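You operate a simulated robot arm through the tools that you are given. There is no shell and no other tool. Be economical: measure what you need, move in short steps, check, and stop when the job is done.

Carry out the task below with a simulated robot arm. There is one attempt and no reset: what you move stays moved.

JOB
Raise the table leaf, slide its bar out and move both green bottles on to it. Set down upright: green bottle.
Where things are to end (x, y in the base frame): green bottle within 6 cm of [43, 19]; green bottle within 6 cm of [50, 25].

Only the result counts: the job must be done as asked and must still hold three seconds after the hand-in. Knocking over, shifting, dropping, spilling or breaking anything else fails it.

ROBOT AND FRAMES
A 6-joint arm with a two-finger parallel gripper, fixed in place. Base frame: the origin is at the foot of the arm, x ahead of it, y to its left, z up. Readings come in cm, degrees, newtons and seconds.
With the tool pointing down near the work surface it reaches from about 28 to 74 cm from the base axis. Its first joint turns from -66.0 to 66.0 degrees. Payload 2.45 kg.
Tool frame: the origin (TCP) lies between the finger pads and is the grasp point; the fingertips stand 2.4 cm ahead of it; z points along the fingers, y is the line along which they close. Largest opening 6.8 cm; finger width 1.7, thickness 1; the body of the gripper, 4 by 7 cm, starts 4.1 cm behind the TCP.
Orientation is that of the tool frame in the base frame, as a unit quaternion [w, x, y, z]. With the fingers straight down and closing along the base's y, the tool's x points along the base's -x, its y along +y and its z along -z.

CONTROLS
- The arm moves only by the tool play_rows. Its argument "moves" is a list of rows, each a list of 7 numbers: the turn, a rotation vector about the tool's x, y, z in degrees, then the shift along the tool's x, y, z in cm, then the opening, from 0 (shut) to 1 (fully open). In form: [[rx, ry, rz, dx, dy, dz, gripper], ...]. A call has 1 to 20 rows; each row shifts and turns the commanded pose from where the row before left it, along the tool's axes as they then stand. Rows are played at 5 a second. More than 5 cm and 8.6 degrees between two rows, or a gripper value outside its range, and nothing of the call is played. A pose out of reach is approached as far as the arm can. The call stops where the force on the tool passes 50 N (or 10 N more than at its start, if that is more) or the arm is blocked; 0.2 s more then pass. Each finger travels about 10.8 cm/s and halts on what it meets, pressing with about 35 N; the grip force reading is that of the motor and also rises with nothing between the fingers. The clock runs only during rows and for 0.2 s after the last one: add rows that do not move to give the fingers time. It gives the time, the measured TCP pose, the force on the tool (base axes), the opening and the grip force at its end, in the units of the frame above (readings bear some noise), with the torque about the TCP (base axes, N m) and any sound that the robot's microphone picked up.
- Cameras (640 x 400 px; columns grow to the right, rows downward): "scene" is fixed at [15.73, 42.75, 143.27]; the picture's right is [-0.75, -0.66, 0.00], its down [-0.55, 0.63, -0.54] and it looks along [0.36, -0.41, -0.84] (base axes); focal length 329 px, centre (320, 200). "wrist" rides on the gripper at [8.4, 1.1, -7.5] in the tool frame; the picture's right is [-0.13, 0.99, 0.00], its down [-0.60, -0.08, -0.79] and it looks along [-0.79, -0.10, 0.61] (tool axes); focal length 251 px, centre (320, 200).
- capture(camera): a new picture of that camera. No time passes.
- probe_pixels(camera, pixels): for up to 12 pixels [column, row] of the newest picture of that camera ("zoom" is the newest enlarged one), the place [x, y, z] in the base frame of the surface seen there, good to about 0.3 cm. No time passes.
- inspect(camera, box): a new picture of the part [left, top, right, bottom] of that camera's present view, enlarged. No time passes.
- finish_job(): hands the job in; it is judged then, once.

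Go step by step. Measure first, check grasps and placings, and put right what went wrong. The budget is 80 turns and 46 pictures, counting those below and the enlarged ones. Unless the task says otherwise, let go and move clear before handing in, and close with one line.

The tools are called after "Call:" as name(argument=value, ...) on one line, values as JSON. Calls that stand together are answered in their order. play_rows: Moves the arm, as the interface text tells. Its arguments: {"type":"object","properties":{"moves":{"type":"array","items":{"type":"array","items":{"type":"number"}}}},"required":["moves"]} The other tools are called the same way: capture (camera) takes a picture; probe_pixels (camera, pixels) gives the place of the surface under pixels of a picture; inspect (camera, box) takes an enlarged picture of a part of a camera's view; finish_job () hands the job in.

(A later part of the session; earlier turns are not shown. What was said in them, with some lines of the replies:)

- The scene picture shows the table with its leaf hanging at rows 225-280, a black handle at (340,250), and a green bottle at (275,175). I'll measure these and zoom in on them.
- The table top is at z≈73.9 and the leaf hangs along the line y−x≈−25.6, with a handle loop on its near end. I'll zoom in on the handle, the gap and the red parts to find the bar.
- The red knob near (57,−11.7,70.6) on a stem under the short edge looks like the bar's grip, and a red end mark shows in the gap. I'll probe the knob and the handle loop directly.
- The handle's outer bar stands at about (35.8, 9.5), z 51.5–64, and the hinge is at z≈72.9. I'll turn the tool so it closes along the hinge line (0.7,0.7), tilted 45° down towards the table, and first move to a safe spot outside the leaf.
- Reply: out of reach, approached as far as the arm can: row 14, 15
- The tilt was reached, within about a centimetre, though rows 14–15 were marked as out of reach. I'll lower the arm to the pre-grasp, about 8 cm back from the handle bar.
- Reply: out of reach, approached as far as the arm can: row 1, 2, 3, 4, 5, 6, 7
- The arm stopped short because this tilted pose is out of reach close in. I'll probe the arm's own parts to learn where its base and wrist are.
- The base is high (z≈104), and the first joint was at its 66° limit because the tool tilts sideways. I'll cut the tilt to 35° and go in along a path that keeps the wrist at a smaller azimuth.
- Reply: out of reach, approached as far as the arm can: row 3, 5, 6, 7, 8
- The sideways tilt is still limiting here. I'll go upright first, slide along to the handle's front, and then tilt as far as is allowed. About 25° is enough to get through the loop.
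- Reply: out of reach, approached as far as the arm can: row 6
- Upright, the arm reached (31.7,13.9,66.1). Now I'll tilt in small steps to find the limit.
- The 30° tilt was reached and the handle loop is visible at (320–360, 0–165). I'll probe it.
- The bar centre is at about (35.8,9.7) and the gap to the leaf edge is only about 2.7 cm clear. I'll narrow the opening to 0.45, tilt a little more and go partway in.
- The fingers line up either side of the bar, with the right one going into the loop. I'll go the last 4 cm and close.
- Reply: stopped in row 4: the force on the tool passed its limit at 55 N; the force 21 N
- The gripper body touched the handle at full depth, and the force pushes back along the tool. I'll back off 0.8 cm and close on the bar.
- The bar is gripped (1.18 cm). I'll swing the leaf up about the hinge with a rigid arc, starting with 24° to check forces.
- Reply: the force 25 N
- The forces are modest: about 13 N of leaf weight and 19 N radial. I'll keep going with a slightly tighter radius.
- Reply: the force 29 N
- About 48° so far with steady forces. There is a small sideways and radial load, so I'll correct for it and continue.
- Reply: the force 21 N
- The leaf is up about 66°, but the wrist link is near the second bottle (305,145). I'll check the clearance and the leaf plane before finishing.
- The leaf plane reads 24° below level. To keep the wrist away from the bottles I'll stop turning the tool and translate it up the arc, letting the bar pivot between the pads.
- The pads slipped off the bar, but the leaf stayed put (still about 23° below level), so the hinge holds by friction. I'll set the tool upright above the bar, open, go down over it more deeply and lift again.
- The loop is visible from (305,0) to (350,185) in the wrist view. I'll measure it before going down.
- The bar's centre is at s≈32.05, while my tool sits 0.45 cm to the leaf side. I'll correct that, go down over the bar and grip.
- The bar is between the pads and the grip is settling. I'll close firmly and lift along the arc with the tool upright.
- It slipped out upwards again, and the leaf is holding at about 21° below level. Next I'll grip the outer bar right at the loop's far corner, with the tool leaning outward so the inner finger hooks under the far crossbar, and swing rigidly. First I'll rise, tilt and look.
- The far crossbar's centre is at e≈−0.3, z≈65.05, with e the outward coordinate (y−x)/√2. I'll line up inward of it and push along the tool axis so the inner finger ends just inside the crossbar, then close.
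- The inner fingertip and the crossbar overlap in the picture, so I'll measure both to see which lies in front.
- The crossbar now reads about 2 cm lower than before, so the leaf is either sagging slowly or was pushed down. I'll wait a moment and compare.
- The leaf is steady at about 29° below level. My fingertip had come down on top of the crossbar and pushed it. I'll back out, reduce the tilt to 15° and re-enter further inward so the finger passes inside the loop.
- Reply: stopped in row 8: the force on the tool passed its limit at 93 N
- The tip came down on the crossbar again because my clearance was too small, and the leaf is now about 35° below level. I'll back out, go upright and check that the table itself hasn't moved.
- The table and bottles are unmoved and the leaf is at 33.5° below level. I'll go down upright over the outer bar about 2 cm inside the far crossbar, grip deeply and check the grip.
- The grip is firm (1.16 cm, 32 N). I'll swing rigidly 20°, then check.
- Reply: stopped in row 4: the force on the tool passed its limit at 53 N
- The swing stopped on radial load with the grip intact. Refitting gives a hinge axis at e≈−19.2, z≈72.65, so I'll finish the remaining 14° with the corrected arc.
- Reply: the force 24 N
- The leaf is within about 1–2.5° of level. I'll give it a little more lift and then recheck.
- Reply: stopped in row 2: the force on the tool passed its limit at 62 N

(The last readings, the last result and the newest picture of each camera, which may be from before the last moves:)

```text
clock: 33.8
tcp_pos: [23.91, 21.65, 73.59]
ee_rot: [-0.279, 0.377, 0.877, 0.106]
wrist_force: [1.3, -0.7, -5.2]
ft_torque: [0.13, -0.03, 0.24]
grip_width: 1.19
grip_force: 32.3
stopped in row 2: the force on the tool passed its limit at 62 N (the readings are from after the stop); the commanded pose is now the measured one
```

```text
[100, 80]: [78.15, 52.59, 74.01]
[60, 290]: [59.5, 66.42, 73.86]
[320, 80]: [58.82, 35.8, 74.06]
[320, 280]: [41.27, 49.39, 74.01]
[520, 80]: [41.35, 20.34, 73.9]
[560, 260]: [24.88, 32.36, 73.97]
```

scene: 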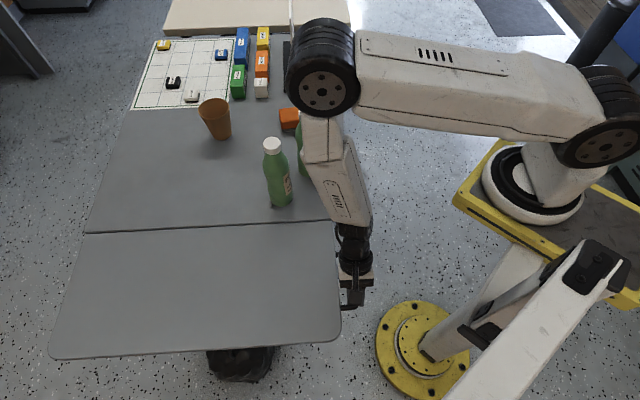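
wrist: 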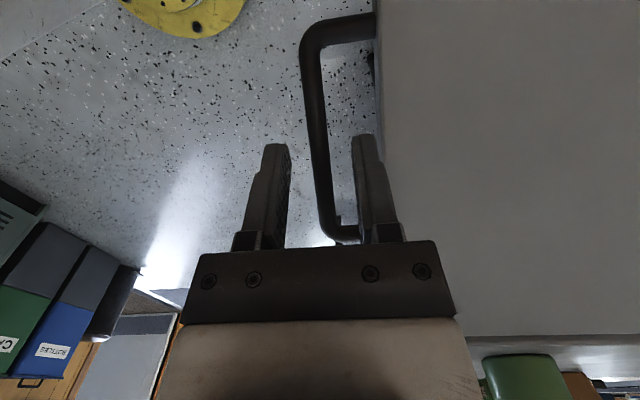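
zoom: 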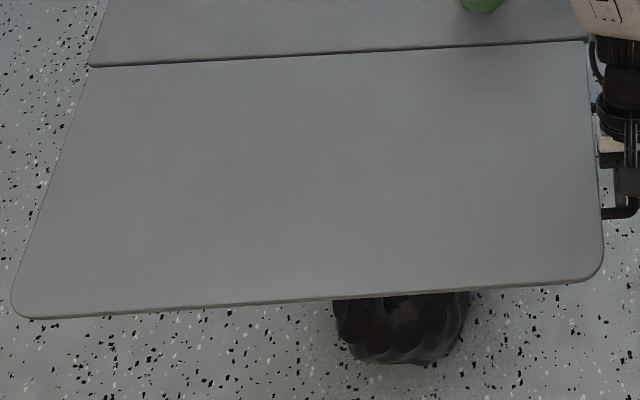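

The leaf is level (z 73.9–74.0) and has met its stop. I'll release, pull straight back and see whether it stays.

Call:
play_rows(moves=[[0, 0, 0, 0, 0, 0, 0.25], [0, 0, 0, 0, 0, 0, 0.4], [0, 0, 0, 0, 0, 0, 0.45], [0, 0, 0, 0, 0, -3, 0.45], [0, 0, 0, 0, 0, -4, 0.45], [0, 0, 0, 0, 0, -4, 0.45], [0, 0, 0, 0, 0, 0, 0.45]])

Call:
inspect(camera="scene", box=[40, 100, 360, 370])

Call:
probe_pixels(camera="zoom", pixels=[[100, 230], [60, 390], [320, 220], [320, 370], [520, 210], [540, 360]])

```text
clock: 35.4
tcp_pos: [28.52, 17.36, 82.84]
ee_rot: [-0.28, 0.376, 0.877, 0.106]
wrist_force: [-0.8, 0.6, 0.2]
ft_torque: [-0.01, 0.01, 0.0]
grip_width: 3.05
grip_force: 0.0
```

```text
1.48 times, centred on (200, 235) of scene
```

zoom: 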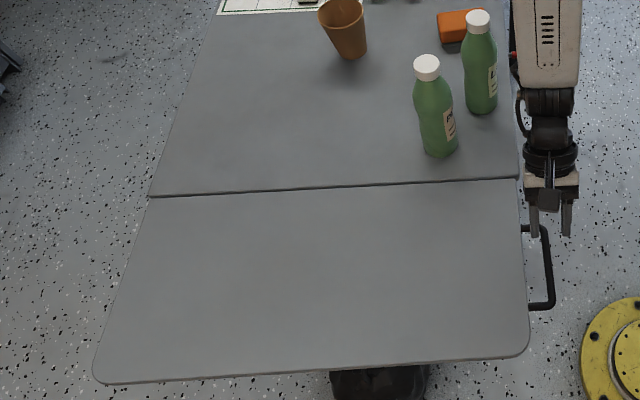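

```text
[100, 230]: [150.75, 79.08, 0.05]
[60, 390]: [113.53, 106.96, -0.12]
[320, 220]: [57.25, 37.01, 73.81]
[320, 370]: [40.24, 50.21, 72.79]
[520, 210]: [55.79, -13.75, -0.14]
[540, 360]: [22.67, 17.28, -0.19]
```

The leaf stays up, sagging only about 2.7°. Next is the red knob near (57,−12,71). I'll straighten the tool, rise clear of the bottles and turn so the fingers close along the slide direction.

Call:
play_rows(moves=[[0, -7, 0, 0, 0, -3.5, 0.8], [0, -7, 0, 0, 0, -3.5, 0.8], [0, -7, 0, 0, 0, -3.5, 0.8], [0, -7, 0, 0, 0, -3.5, 0.8], [0, -6.8, 0, 0, 0, -3, 0.8], [0, 0, -8.2, 0, 0, 0, 0.8], [0, 0, -8.2, 0, 0, 0, 0.8], [0, 0, -8.2, 0, 0, 0, 0.8], [0, 0, -8.2, 0, 0, 0, 0.8], [0, 0, -8.2, 0, 0, 0, 0.8], [0, 0, -8.2, 0, 0, 0, 0.8], [0, 0, -8.2, 0, 0, 0, 0.8], [0, 0, -8.2, 0, 0, 0, 0.8], [0, 0, -8.2, 0, 0, 0, 0.8], [0, 0, -8.2, 0, 0, 0, 0.8], [0, 0, -8, 0, 0, 0, 0.8]])

```text
clock: 38.8
tcp_pos: [30.38, 12.27, 88.53]
ee_rot: [-0.004, -0.341, 0.94, -0.005]
wrist_force: [-0.1, 0.2, -1.1]
ft_torque: [-0.01, -0.02, 0.0]
grip_width: 5.45
grip_force: 0.0
out of reach, approached as far as the arm can: row 1, 2, 3, 4, 5, 6
```

At (30.4,12.3,88.5), with the yaw 5° short. I'll fix the yaw and travel along the outside of the short edge towards the knob while rising.

Call:
play_rows(moves=[[0, 0, -5, 0, -3, -1.5, 0.8], [0, 0, 0, 0, -4, -2, 0.8], [0, 0, 0, 0, -4, -2, 0.8], [0, 0, 0, 0, -4.5, -1, 0.8], [0, 0, 0, 0, -4.5, 0, 0.8], [0, 0, 0, 0, -4.5, 0, 0.8], [0, 0, 0, 0, -4.5, 1, 0.8], [0, 0, 0, 0, -4.5, 2, 0.8], [0, 0, 0, 0, -2, 3, 0.8], [0, 0, 0, 0, 0, 3, 0.8], [0, 0, 0, 0, 0, 0, 0.8]])

Call:
capture(camera="wrist")

```text
clock: 41.2
tcp_pos: [54.86, -13.06, 86.21]
ee_rot: [-0.005, -0.381, 0.925, -0.005]
wrist_force: [-0.2, 0.2, 0.1]
ft_torque: [0.01, 0.0, 0.03]
grip_width: 5.46
grip_force: 0.1
```

```text
9 pictures are left
```

wrist: 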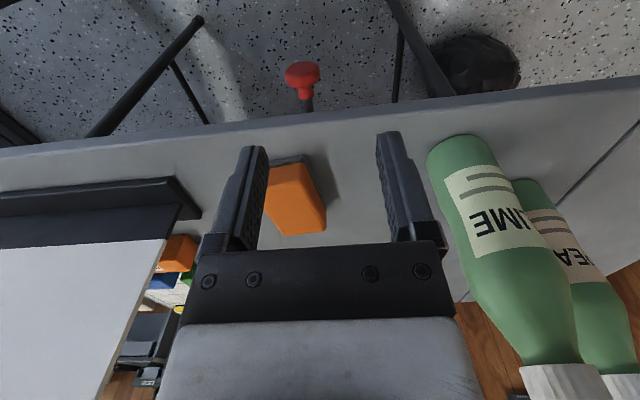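

The red knob on its stem is at (303,73). I'll probe it.

Call:
probe_pixels(camera="wrist", pixels=[[303, 72], [290, 75], [316, 75], [303, 63], [303, 85], [306, 104], [300, 120], [470, 140], [545, 185], [463, 100], [285, 160]])

```text
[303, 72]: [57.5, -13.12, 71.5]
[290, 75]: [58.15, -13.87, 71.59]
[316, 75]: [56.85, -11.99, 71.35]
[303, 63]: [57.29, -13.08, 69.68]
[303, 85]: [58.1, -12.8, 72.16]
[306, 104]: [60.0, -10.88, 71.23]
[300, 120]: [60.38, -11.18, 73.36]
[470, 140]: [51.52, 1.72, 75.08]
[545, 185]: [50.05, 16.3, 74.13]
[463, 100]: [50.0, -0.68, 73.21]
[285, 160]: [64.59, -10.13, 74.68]
```

The knob's centre is about s=32.1, e=−49.8, z=71. I'll move over it, go down with the fingers either side along the slide direction, and close.

Call:
play_rows(moves=[[0, 0, 0, -2.5, -1.8, 0, 0.8], [0, 0, 0, 0, 0, 4, 0.8], [0, 0, 0, 0, 0, 4, 0.8], [0, 0, 0, 0, 0, 4, 0.8], [0, 0, 0, 0, 0, 3, 0.8], [0, 0, 0, 0, 0, 0, 0.8], [0, 0, 0, 0, 0, 0, 0.1], [0, 0, 0, 0, 0, 0, 0.1], [0, 0, 0, 0, 0, 0, 0.1]])

```text
clock: 43.2
tcp_pos: [57.81, -12.9, 70.99]
ee_rot: [-0.008, -0.381, 0.924, -0.003]
wrist_force: [-13.2, 20.9, 3.2]
ft_torque: [-0.02, 0.4, 0.09]
grip_width: 3.12
grip_force: 44.6
```

The knob is gripped (3.1 cm wide). Now I'll slide it towards the leaf (+e).

Call:
play_rows(moves=[[0, 0, 0, 0, 0.8, 0, 0.1], [0, 0, 0, 0, 1.2, 0, 0.1], [0, 0, 0, 0, 1.5, 0, 0.1], [0, 0, 0, 0, 1.5, 0, 0.1]])

```text
clock: 44.2
tcp_pos: [54.24, -9.39, 71.06]
ee_rot: [-0.007, -0.381, 0.925, -0.003]
wrist_force: [-11.0, -12.2, -19.5]
ft_torque: [-0.03, 0.2, -0.02]
grip_width: 3.13
grip_force: 44.6
```

The bar slides freely, 5 cm so far. Before passing the second bottle I'll check its exact position using the last wrist picture.

Call:
probe_pixels(camera="wrist", pixels=[[555, 385], [530, 375], [590, 375], [440, 165], [500, 165], [470, 180], [455, 155], [490, 230], [560, 250], [520, 270], [600, 340]])

Call:
probe_pixels(camera="scene", pixels=[[306, 113], [300, 115], [312, 115], [272, 145], [265, 146], [279, 146], [307, 108], [272, 140]])

```text
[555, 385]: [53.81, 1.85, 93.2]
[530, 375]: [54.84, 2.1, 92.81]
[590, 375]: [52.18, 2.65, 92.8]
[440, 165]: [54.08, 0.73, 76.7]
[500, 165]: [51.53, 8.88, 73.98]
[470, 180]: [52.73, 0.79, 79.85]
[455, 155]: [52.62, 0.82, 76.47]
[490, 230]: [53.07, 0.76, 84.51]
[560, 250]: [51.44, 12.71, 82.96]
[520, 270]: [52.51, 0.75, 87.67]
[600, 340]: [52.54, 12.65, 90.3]
```

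```text
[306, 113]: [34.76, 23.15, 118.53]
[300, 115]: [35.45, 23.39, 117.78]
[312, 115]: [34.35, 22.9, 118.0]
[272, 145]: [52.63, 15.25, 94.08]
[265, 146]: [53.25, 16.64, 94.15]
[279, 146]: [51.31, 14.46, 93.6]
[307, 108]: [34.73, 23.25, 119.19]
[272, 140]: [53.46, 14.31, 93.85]
```

Bottle 2 is at about (53.5,3.8), with its nearest side at s≈37.4. I'll slide another 4 cm and take a look at the arm's clearance.

Call:
play_rows(moves=[[0, 0, 0, 0, 2, 0, 0.1], [0, 0, 0, 0, 2, 0, 0.1]])

Call:
capture(camera="scene")

Call:
probe_pixels(camera="scene", pixels=[[200, 245], [200, 350], [310, 240], [310, 340], [306, 115], [275, 145]])

```text
clock: 44.8
tcp_pos: [51.57, -6.41, 71.02]
ee_rot: [-0.006, -0.381, 0.925, -0.005]
wrist_force: [-18.0, -20.7, -0.5]
ft_torque: [0.11, -0.36, -0.04]
grip_width: 3.16
grip_force: 44.5
```

```text
8 pictures are left
```

scene: 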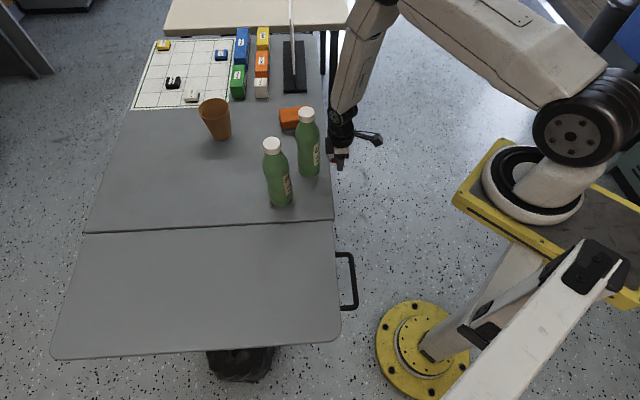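

```text
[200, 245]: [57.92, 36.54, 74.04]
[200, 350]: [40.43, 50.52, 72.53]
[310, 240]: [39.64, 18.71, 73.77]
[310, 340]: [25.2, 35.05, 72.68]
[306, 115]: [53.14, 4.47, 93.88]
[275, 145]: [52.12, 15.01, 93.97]
```

The arm is clear of the bottles and the leaf sags only about 3°. I'll keep sliding, with a small outward correction for the side load.

Call:
play_rows(moves=[[0, 0, 0, 0.25, 2, 0, 0.1], [0, 0, 0, 0.1, 2, 0, 0.1], [0, 0, 0, 0.1, 2, 0, 0.1], [0, 0, 0, 0.1, 2, 0, 0.1]])

```text
clock: 45.8
tcp_pos: [46.02, -0.82, 71.05]
ee_rot: [-0.002, -0.383, 0.924, -0.004]
wrist_force: [11.3, 11.0, -33.7]
ft_torque: [-0.09, 0.04, 0.03]
grip_width: 3.16
grip_force: 44.8
```

Now at e=−33.1, 17 cm out. There's a downward load of about 34 N, so I'll lower slightly and go on.

Call:
play_rows(moves=[[0, 0, 0, -0.1, 1.5, 0.15, 0.1], [0, 0, 0, 0, 1.5, 0.05, 0.1], [0, 0, 0, 0.05, 1.5, 0, 0.1]])

```text
clock: 46.6
tcp_pos: [44.42, 0.17, 71.13]
ee_rot: [-0.007, -0.375, 0.927, -0.009]
wrist_force: [4.6, 3.4, 13.8]
ft_torque: [-0.04, -0.24, -0.43]
grip_width: 3.15
grip_force: 44.7
out of reach, approached as far as the arm can: row 1, 2, 3
```

At 18.7 cm out the arm has run out of reach in this wrist yaw. I'll let go, rise, turn the tool back 90° (a yaw that worked here) and push the knob from behind with closed fingers.

Call:
play_rows(moves=[[0, 0, 0, 0, 0, 0, 0.6], [0, 0, 0, 0, 0, 0, 0.6], [0, 0, 0, 0, 0, -4, 0.6], [0, 0, 0, 0, 0, -4.5, 0.6], [0, 0, 8.2, 0, 0, 0, 0], [0, 0, 8.2, 0, 0, 0, 0], [0, 0, 8.2, 0, 0, 0, 0], [0, 0, 8.2, 0, 0, 0, 0], [0, 0, 8.2, 0, 0, 0, 0], [0, 0, 8.2, 0, 0, 0, 0], [0, 0, 8.2, 0, 0, 0, 0], [0, 0, 8.2, 0, 0, 0, 0], [0, 0, 8.2, 0, 0, 0, 0], [0, 0, 8.2, 0, 0, 0, 0], [0, 0, 7, 0, 0, 0, 0], [0, 0, 0, 0, 0, 0, 0]])

Call:
capture(camera="wrist")

```text
clock: 50.0
tcp_pos: [44.37, 0.41, 78.48]
ee_rot: [-0.001, 0.377, 0.926, -0.006]
wrist_force: [-1.1, -0.4, -0.8]
ft_torque: [0.0, 0.01, -0.03]
grip_width: 0.02
grip_force: 23.4
out of reach, approached as far as the arm can: row 3
```

```text
7 pictures are left
```

wrist: 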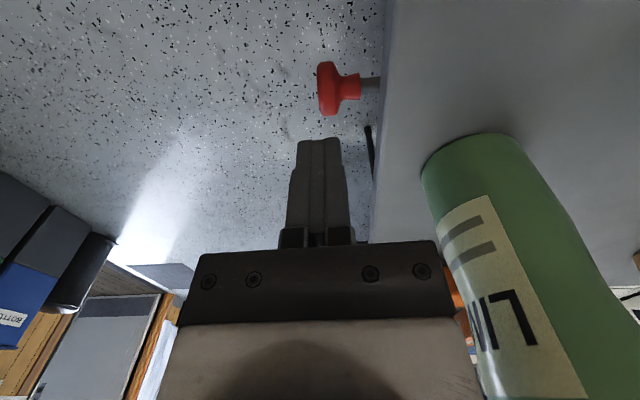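

The knob is visible at (327,90). I'll probe it and the nearby bottle.

Call:
probe_pixels(camera="wrist", pixels=[[327, 75], [328, 100], [330, 112], [345, 88], [322, 65], [370, 82], [390, 100], [425, 170], [460, 140], [318, 145]])

```text
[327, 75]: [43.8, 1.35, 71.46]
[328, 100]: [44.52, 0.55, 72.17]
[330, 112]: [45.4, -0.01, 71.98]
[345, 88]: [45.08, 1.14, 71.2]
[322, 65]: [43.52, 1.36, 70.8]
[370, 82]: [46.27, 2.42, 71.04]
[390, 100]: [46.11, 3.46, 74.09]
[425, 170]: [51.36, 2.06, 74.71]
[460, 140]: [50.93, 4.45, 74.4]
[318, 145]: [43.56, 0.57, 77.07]
```

The knob's back is at e≈−32.4. I'll go behind it at e≈−34.8, down to z≈70.8, and push towards the leaf.

Call:
play_rows(moves=[[0, 0, 0, -3.8, 0.1, 0, 0], [0, 0, 0, 0, 0, 4, 0], [0, 0, 0, 0, 0, 3.6, 0], [0, 0, 0, 1.5, 0, 0, 0], [0, 0, 0, 1.5, 0, 0, 0], [0, 0, 0, 1.5, 0, 0, 0], [0, 0, 0, 1.5, 0, 0, 0]])

```text
clock: 51.4
tcp_pos: [45.35, -0.54, 70.95]
ee_rot: [0.003, 0.399, 0.917, -0.008]
wrist_force: [3.5, -8.5, -0.4]
ft_torque: [-0.01, 0.03, 0.01]
grip_width: 0.01
grip_force: 23.8
out of reach, approached as far as the arm can: row 6
stopped in row 6: the force on the tool passed its limit at 58 N (the readings are from after the stop); the commanded pose is now the measured one
```

The push stopped at 58 N with the knob near e≈−31, about 19 cm of travel, which may be the end stop. I'll push once more in gentle steps to see whether it's really the end.

Call:
play_rows(moves=[[0, 0, 0, 0.3, 0, 0, 0], [0, 0, 0, 0.3, 0, 0, 0], [0, 0, 0, 0.3, 0, 0, 0], [0, 0, 0, 0.3, 0, 0, 0], [0, 0, 0, 0.3, 0, 0, 0], [0, 0, 0, 0.3, 0, 0, 0]])

Call:
probe_pixels(camera="scene", pixels=[[200, 245]])

```text
clock: 52.0
tcp_pos: [45.43, -0.52, 70.96]
ee_rot: [0.007, 0.402, 0.916, -0.011]
wrist_force: [3.8, -8.4, -0.4]
ft_torque: [-0.02, -0.01, 0.03]
grip_width: 0.04
grip_force: 23.9
stopped in row 2: the force on the tool passed its limit at 55 N (the readings are from after the stop); the commanded pose is now the measured one
```

```text
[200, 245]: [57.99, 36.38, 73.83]
```

It's blocked hard at once. I'll back off, rise, and check from the scene camera whether the leaf is level on the bar.

Call:
play_rows(moves=[[0, 0, 0, -1.5, 0, 0, 0], [0, 0, 0, 0, 0, -4, 0], [0, 0, 0, 0, 0, -4, 0], [0, 0, 0, 0, 0, -3, 0]])

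Call:
inspect(camera="scene", box=[40, 90, 400, 370])

Call:
probe_pixels(camera="zoom", pixels=[[284, 245], [284, 415], [480, 240], [480, 390], [100, 270], [60, 410], [520, 390], [520, 250]])

```text
clock: 53.0
tcp_pos: [46.62, -1.35, 82.03]
ee_rot: [0.005, 0.402, 0.916, -0.011]
wrist_force: [0.6, -0.2, 0.5]
ft_torque: [0.03, -0.02, 0.03]
grip_width: 0.0
grip_force: 23.6
```

```text
1.43 times, centred on (220, 230) of scene
```

zoom: 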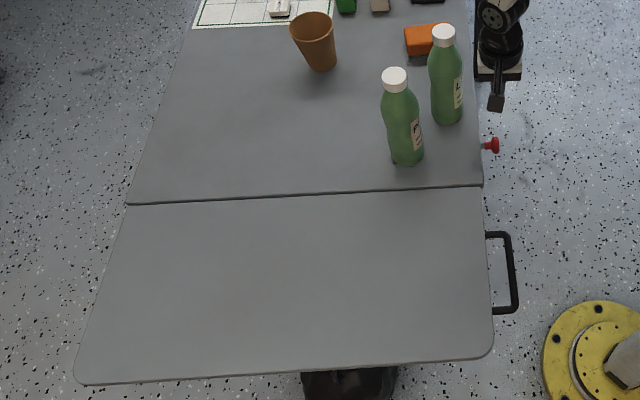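

```text
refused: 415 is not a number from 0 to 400
```

Call:
probe_pixels(camera="zoom", pixels=[[284, 210], [284, 360], [470, 200], [470, 345], [130, 220], [90, 370], [492, 145], [484, 147], [415, 163], [443, 33], [462, 120], [394, 76]])

```text
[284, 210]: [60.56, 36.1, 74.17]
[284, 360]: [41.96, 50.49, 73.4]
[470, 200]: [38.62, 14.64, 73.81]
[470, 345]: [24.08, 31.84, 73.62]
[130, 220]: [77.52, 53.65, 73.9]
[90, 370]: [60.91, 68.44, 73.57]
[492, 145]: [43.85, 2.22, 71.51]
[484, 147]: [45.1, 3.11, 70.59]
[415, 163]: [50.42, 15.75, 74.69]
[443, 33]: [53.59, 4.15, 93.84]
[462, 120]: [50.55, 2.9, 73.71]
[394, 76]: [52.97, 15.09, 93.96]
```

The leaf has risen back to nearly level (z 73.4–74.2), and the knob is at e≈−29.4 after about 20 cm of travel, so the bar is out and holding it. Next is bottle 1, cap at about (52.5,15.4,94). I'll rise, go back to the standard yaw and move above it.

Call:
play_rows(moves=[[0, 0, 0, 0, 0, -4.3, 0.3], [0, 0, 0, 0, 0, -4.3, 0.5], [0, 0, 0, 0, 0, -4.3, 0.8], [0, 0, 0, 0, 0, -4.3, 0.8], [0, 0, -8, 0, 0, 0, 0.8], [0, 0, -8, 0, 0, 0, 0.8], [0, 0, -8, 0, 0, 0, 0.8], [0, 0, -8, 0, 0, 0, 0.8], [0, 0, -8, 0, 0, 0, 0.8], [0, 0, -7.4, 0, 0, 0, 0.8], [0, 0, 0, -1.5, 4.2, 0, 0.8], [0, 0, 0, -1.5, 4.2, 0, 0.8], [0, 0, 0, -1.5, 4.2, 0, 0.8], [0, 0, 0, -1.4, 4.1, 0, 0.8], [0, 0, 0, 0, 0, 0, 0.8]])

Call:
capture(camera="wrist")

```text
clock: 56.2
tcp_pos: [52.02, 16.01, 98.71]
ee_rot: [0.001, -0.001, 1.0, -0.013]
wrist_force: [0.3, 0.2, -0.8]
ft_torque: [0.03, 0.01, 0.02]
grip_width: 5.43
grip_force: 0.1
```

```text
5 pictures are left
```

wrist: 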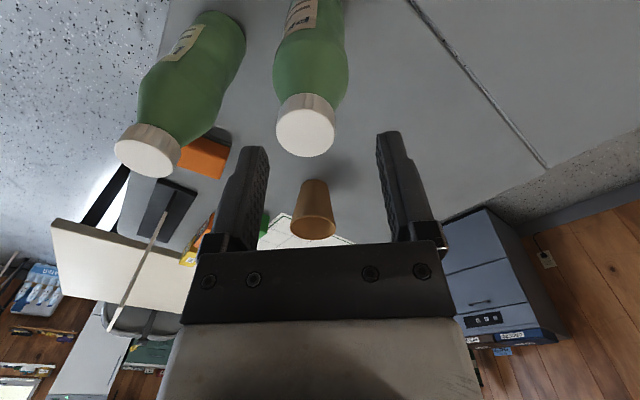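

The cap of bottle 1 is at (306,130) and that of bottle 2 at (147,155). I'll probe both to centre the grip.

Call:
probe_pixels(camera="wrist", pixels=[[306, 130], [278, 130], [334, 130], [306, 108], [306, 153], [310, 60], [147, 155], [118, 148], [177, 158], [150, 140], [146, 172], [325, 100]])

```text
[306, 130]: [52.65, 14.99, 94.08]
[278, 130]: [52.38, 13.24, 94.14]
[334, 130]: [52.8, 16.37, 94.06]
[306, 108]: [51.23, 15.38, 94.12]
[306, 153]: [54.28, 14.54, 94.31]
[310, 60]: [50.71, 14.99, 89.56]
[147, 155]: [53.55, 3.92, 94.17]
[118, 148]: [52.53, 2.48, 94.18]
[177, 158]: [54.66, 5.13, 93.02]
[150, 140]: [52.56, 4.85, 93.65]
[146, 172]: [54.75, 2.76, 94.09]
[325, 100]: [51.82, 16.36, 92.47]
```

Cap 1's centre is (52.65,14.95). I'll go down to z≈92.2 and grip it.

Call:
play_rows(moves=[[0, 0, 0, -0.63, -1.06, 0, 0.8], [0, 0, 0, 0, 0, 2.5, 0.8], [0, 0, 0, 0, 0, 2.2, 0.8], [0, 0, 0, 0, 0, 1.8, 0.8], [0, 0, 0, 0, 0, 0, 0.8], [0, 0, 0, 0, 0, 0, 0.3], [0, 0, 0, 0, 0, 0, 0.2], [0, 0, 0, 0, 0, 0, 0.2], [0, 0, 0, 0, 0, 0, 0.2]])

```text
clock: 58.2
tcp_pos: [52.93, 14.69, 92.35]
ee_rot: [0.001, 0.0, 1.0, -0.012]
wrist_force: [-0.1, 0.1, -0.5]
ft_torque: [0.0, 0.02, 0.03]
grip_width: 4.26
grip_force: 34.7
```

The width of 4.26 cm means the tips are on the sloping shoulder. I'll open, rise 1 cm and grip the cap itself.

Call:
play_rows(moves=[[0, 0, 0, 0, 0, 0, 0.8], [0, 0, 0, 0, 0, 0, 0.8], [0, 0, 0, 0.15, 0.15, -1.0, 0.8], [0, 0, 0, 0, 0, 0, 0.8], [0, 0, 0, 0, 0, 0, 0.2], [0, 0, 0, 0, 0, 0, 0.2], [0, 0, 0, 0, 0, 0, 0.2], [0, 0, 0, 0, 0, 0, 0.2]])

```text
clock: 60.0
tcp_pos: [52.71, 14.62, 93.36]
ee_rot: [0.001, -0.001, 1.0, -0.012]
wrist_force: [0.2, 1.2, 0.6]
ft_torque: [0.0, 0.02, -0.01]
grip_width: 3.68
grip_force: 35.3
```

It's on the cap now (3.68 cm, 35 N). I'll lift gently and check that it's held.

Call:
play_rows(moves=[[0, 0, 0, 0, 0, -0.7, 0.2], [0, 0, 0, 0, 0, -1.0, 0.2], [0, 0, 0, 0, 0, -1.5, 0.2], [0, 0, 0, 0, 0, 0, 0.2]])

```text
clock: 61.0
tcp_pos: [52.44, 14.86, 96.52]
ee_rot: [0.001, -0.001, 1.0, -0.012]
wrist_force: [0.2, 0.3, -1.2]
ft_torque: [0.0, -0.01, 0.03]
grip_width: 3.69
grip_force: 35.0
```

Still held at 3.69 cm, so the bottle is light. I'll carry it over the leaf to about (47.4,27.4) and lower to just above contact.

Call:
play_rows(moves=[[0, 0, 0, 1.02, 2.5, 0, 0.2], [0, 0, 0, 1.02, 2.5, 0, 0.2], [0, 0, 0, 1.02, 2.5, 0, 0.2], [0, 0, 0, 1.02, 2.5, 0, 0.2], [0, 0, 0, 1.02, 2.5, 0, 0.2], [0, 0, 0, 0, 0, 0, 0.2], [0, 0, 0, 0, 0, 1.2, 0.2], [0, 0, 0, 0, 0, 1.0, 0.2], [0, 0, 0, 0, 0, 0.5, 0.2], [0, 0, 0, 0, 0, 0, 0.2]])

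Call:
capture(camera="scene")

```text
clock: 63.2
tcp_pos: [47.8, 27.31, 93.42]
ee_rot: [0.001, -0.001, 1.0, -0.012]
wrist_force: [0.5, 0.4, -1.0]
ft_torque: [-0.04, -0.02, 0.01]
grip_width: 3.67
grip_force: 35.0
```

```text
4 pictures are left
```

scene: 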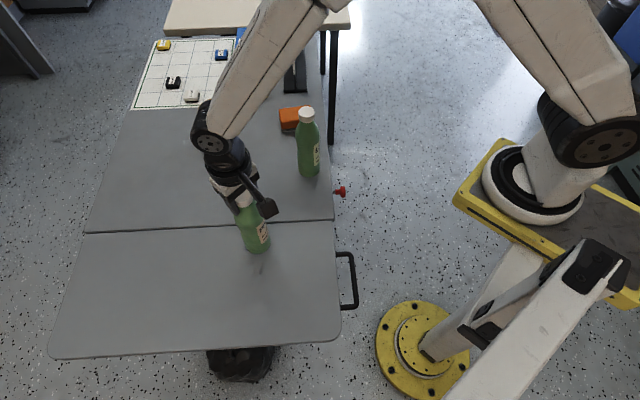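

The bottle is upright over the leaf, with its base near (255,250). I'll check its base and leaf heights.

Call:
probe_pixels(camera="scene", pixels=[[258, 248], [258, 253], [258, 258], [248, 256], [275, 250], [230, 250], [255, 235], [200, 350], [310, 335], [120, 345]])

Call:
play_rows(moves=[[0, 0, 0, 0, 0, 0.2, 0.2], [0, 0, 0, 0, 0, 0.2, 0.2]])

```text
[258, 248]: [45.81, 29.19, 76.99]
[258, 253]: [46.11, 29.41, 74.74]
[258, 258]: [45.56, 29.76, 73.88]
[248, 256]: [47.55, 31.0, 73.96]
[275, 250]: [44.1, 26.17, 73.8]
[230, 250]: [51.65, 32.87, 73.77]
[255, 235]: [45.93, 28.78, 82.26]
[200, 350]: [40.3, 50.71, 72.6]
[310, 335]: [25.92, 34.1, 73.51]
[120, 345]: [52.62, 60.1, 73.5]
```

```text
clock: 63.8
tcp_pos: [47.59, 27.16, 93.25]
ee_rot: [0.002, -0.001, 1.0, -0.01]
wrist_force: [-5.0, 1.9, 21.4]
ft_torque: [-0.24, 0.64, -0.06]
grip_width: 3.65
grip_force: 35.1
```

The base has touched the leaf (+21 N). I'll ease up slightly, release slowly and rise straight up.

Call:
play_rows(moves=[[0, 0, 0, 0, 0, -0.12, 0.2], [0, 0, 0, 0, 0, 0, 0.55], [0, 0, 0, 0, 0, 0, 0.75], [0, 0, 0, 0, 0, 0, 0.8], [0, 0, 0, 0, 0, -2, 0.8], [0, 0, 0, 0, 0, -3, 0.8], [0, 0, 0, 0, 0, -2, 0.8], [0, 0, 0, 0, 0, 0, 0.8]])

Call:
capture(camera="wrist")

Call:
probe_pixels(camera="wrist", pixels=[[300, 130], [300, 50], [300, 100], [320, 130], [280, 130]])

```text
clock: 65.6
tcp_pos: [47.49, 27.47, 100.37]
ee_rot: [0.001, 0.0, 1.0, -0.012]
wrist_force: [-0.3, 1.0, -0.4]
ft_torque: [0.02, 0.01, 0.0]
grip_width: 5.47
grip_force: 0.1
```

```text
3 pictures are left
```

wrist: 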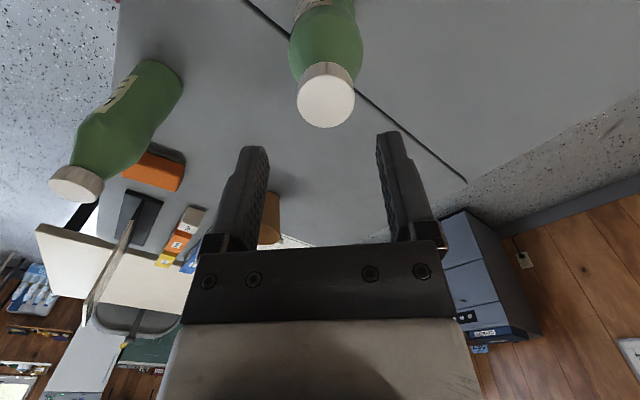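

```text
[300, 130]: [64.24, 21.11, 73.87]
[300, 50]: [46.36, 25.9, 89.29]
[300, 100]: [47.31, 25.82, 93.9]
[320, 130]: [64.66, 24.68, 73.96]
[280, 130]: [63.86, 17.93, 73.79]
```

Bottle 1 stands upright on the leaf. Next is bottle 2, with its cap at (53.6,3.95). I'll move above it, go down to z≈93.3 and grip the cap.

Call:
play_rows(moves=[[0, 0, 0, -1.02, -3.92, 0, 0.8], [0, 0, 0, -1.02, -3.92, 0, 0.8], [0, 0, 0, -1.02, -3.92, 0, 0.8], [0, 0, 0, -1.02, -3.92, 0, 0.8], [0, 0, 0, -1.02, -3.92, 0, 0.8], [0, 0, 0, -1.02, -3.92, 0, 0.8], [0, 0, 0, 0, 0, 0, 0.8], [0, 0, 0, 0, 0, 0, 0.8]])

Call:
probe_pixels(camera="wrist", pixels=[[77, 186], [55, 182], [100, 188]])

```text
clock: 67.4
tcp_pos: [53.8, 4.04, 100.77]
ee_rot: [0.001, 0.0, 1.0, -0.012]
wrist_force: [-0.8, -0.8, -0.3]
ft_torque: [0.01, -0.02, 0.01]
grip_width: 5.47
grip_force: 0.0
```

```text
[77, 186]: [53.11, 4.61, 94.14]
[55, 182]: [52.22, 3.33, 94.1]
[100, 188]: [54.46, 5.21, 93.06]
```

Call:
play_rows(moves=[[0, 0, 0, 0.2, 0.0, 2.5, 0.8], [0, 0, 0, 0, 0, 2.5, 0.8], [0, 0, 0, 0, 0, 2.3, 0.8], [0, 0, 0, 0, 0, 0, 0.8], [0, 0, 0, 0, 0, 0, 0.2], [0, 0, 0, 0, 0, 0, 0.2], [0, 0, 0, 0, 0, 0, 0.2], [0, 0, 0, 0, 0, 0, 0.2]])

```text
clock: 69.2
tcp_pos: [53.56, 3.72, 93.5]
ee_rot: [0.0, -0.001, 1.0, -0.012]
wrist_force: [0.3, 0.4, 1.4]
ft_torque: [0.1, -0.05, -0.03]
grip_width: 3.51
grip_force: 35.1
```

The cap is gripped (3.51 cm, 35 N). I'll lift, carry to about (40.9,21.1) and lower to just above contact.

Call:
play_rows(moves=[[0, 0, 0, 0, 0, -0.7, 0.2], [0, 0, 0, 0, 0, -1.0, 0.2], [0, 0, 0, 0, 0, -1.5, 0.2], [0, 0, 0, 1.58, 2.16, 0, 0.2], [0, 0, 0, 1.58, 2.16, 0, 0.2], [0, 0, 0, 1.58, 2.16, 0, 0.2], [0, 0, 0, 1.58, 2.16, 0, 0.2], [0, 0, 0, 1.58, 2.16, 0, 0.2], [0, 0, 0, 1.58, 2.16, 0, 0.2], [0, 0, 0, 1.58, 2.16, 0, 0.2], [0, 0, 0, 1.58, 2.16, 0, 0.2], [0, 0, 0, 0, 0, 0, 0.2], [0, 0, 0, 0, 0, 1.3, 0.2], [0, 0, 0, 0, 0, 1.0, 0.2], [0, 0, 0, 0, 0, 0.4, 0.2], [0, 0, 0, 0, 0, 0, 0.2]])

Call:
capture(camera="scene")

```text
clock: 72.6
tcp_pos: [40.87, 20.85, 93.55]
ee_rot: [0.001, -0.001, 1.0, -0.013]
wrist_force: [-4.3, 0.5, 9.4]
ft_torque: [-0.05, 0.31, 0.01]
grip_width: 3.5
grip_force: 35.4
```

```text
2 pictures are left
```

scene: 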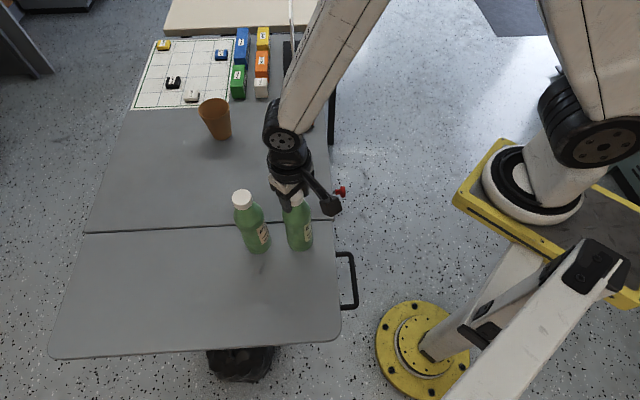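

The base is touching (+9 N) and both bottles are upright on the leaf. I'll release and rise clear.

Call:
play_rows(moves=[[0, 0, 0, 0, 0, 0, 0.2], [0, 0, 0, 0, 0, 0, 0.55], [0, 0, 0, 0, 0, 0, 0.75], [0, 0, 0, 0, 0, 0, 0.8], [0, 0, 0, 0, 0, -2, 0.8], [0, 0, 0, 0, 0, -3, 0.8], [0, 0, 0, 0, 0, -3, 0.8], [0, 0, 0, 0, -3, 0, 0.8], [0, 0, 0, 0, -4, 0, 0.8], [0, 0, 0, 0, -4, 0, 0.8], [0, 0, 0, 0, -4, 0, 0.8], [0, 0, 0, 0, -4, 0, 0.8], [0, 0, 0, 0, 0, 0, 0.8]])

Call:
capture(camera="scene")

Call:
probe_pixels(camera="scene", pixels=[[242, 198], [258, 250], [297, 200], [300, 246], [200, 245], [200, 350], [310, 335], [120, 345], [340, 192]])

```text
clock: 75.4
tcp_pos: [40.8, 2.2, 102.2]
ee_rot: [0.0, -0.001, 1.0, -0.012]
wrist_force: [-0.1, 0.1, 1.2]
ft_torque: [0.01, 0.01, -0.02]
grip_width: 5.42
grip_force: 0.1
```

```text
1 pictures are left
```

scene: 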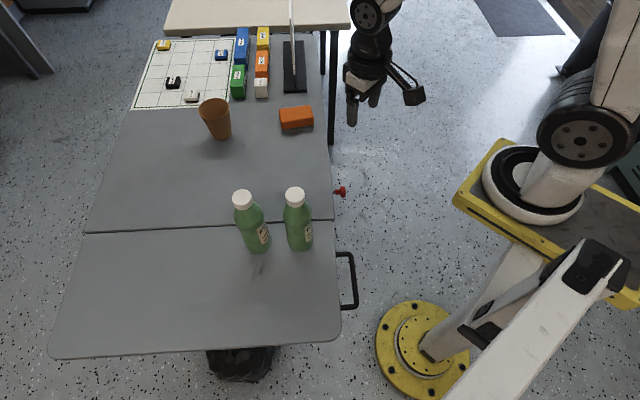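

```text
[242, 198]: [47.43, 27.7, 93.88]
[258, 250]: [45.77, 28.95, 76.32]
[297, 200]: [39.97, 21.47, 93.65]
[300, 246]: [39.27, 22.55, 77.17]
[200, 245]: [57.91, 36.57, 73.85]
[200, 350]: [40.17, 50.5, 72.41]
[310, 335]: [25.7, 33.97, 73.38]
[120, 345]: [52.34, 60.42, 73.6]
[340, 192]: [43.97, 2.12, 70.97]
```

Both bottles stand at (47.4,27.6) and (40.3,21.3), and the cup and blocks are unmoved. I'll wait four seconds and use the last picture to confirm the leaf isn't sinking.

Call:
play_rows(moves=[[0, 0, 0, 0, 0, 0, 0.8], [0, 0, 0, 0, 0, 0, 0.8], [0, 0, 0, 0, 0, 0, 0.8], [0, 0, 0, 0, 0, 0, 0.8], [0, 0, 0, 0, 0, 0, 0.8], [0, 0, 0, 0, 0, 0, 0.8], [0, 0, 0, 0, 0, 0, 0.8], [0, 0, 0, 0, 0, 0, 0.8], [0, 0, 0, 0, 0, 0, 0.8], [0, 0, 0, 0, 0, 0, 0.8], [0, 0, 0, 0, 0, 0, 0.8], [0, 0, 0, 0, 0, 0, 0.8], [0, 0, 0, 0, 0, 0, 0.8], [0, 0, 0, 0, 0, 0, 0.8], [0, 0, 0, 0, 0, 0, 0.8], [0, 0, 0, 0, 0, 0, 0.8], [0, 0, 0, 0, 0, 0, 0.8], [0, 0, 0, 0, 0, 0, 0.8]])

Call:
capture(camera="scene")

Call:
probe_pixels(camera="scene", pixels=[[242, 198], [297, 198], [200, 245], [200, 345], [200, 350], [310, 335], [120, 345], [340, 192]])

```text
clock: 79.2
tcp_pos: [40.79, 2.13, 102.13]
ee_rot: [0.001, 0.0, 1.0, -0.012]
wrist_force: [-0.1, -0.2, 0.2]
ft_torque: [-0.02, 0.02, 0.03]
grip_width: 5.46
grip_force: 0.0
```

```text
0 pictures are left
```

scene: 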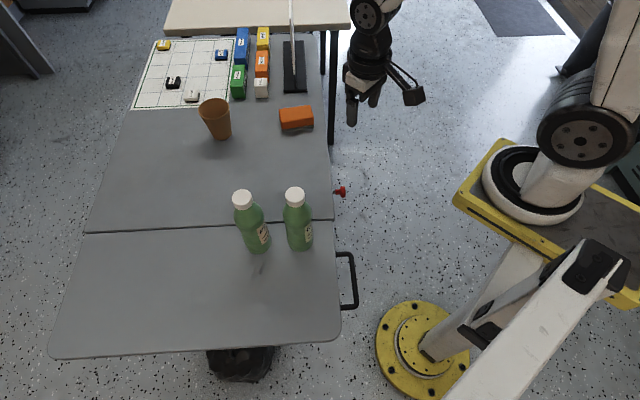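

```text
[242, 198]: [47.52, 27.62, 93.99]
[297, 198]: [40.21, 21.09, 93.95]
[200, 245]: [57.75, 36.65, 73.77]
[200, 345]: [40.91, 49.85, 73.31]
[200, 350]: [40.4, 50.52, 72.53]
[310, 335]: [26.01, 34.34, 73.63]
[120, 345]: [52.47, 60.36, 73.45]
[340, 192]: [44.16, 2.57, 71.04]
```

Nothing changed over four seconds: the leaf is steady at z≈73.5 on the bar and both bottles are upright within their zones. I'm handing in.

Call:
finish_job()

```text
The job is handed in.
```

The leaf is up and level and its bar is slid out about 20 cm to what feels like its end stop. Both green bottles stand upright on the leaf at about (40.2, 21.1) and (47.5, 27.6), each roughly 3.5 cm from its target.
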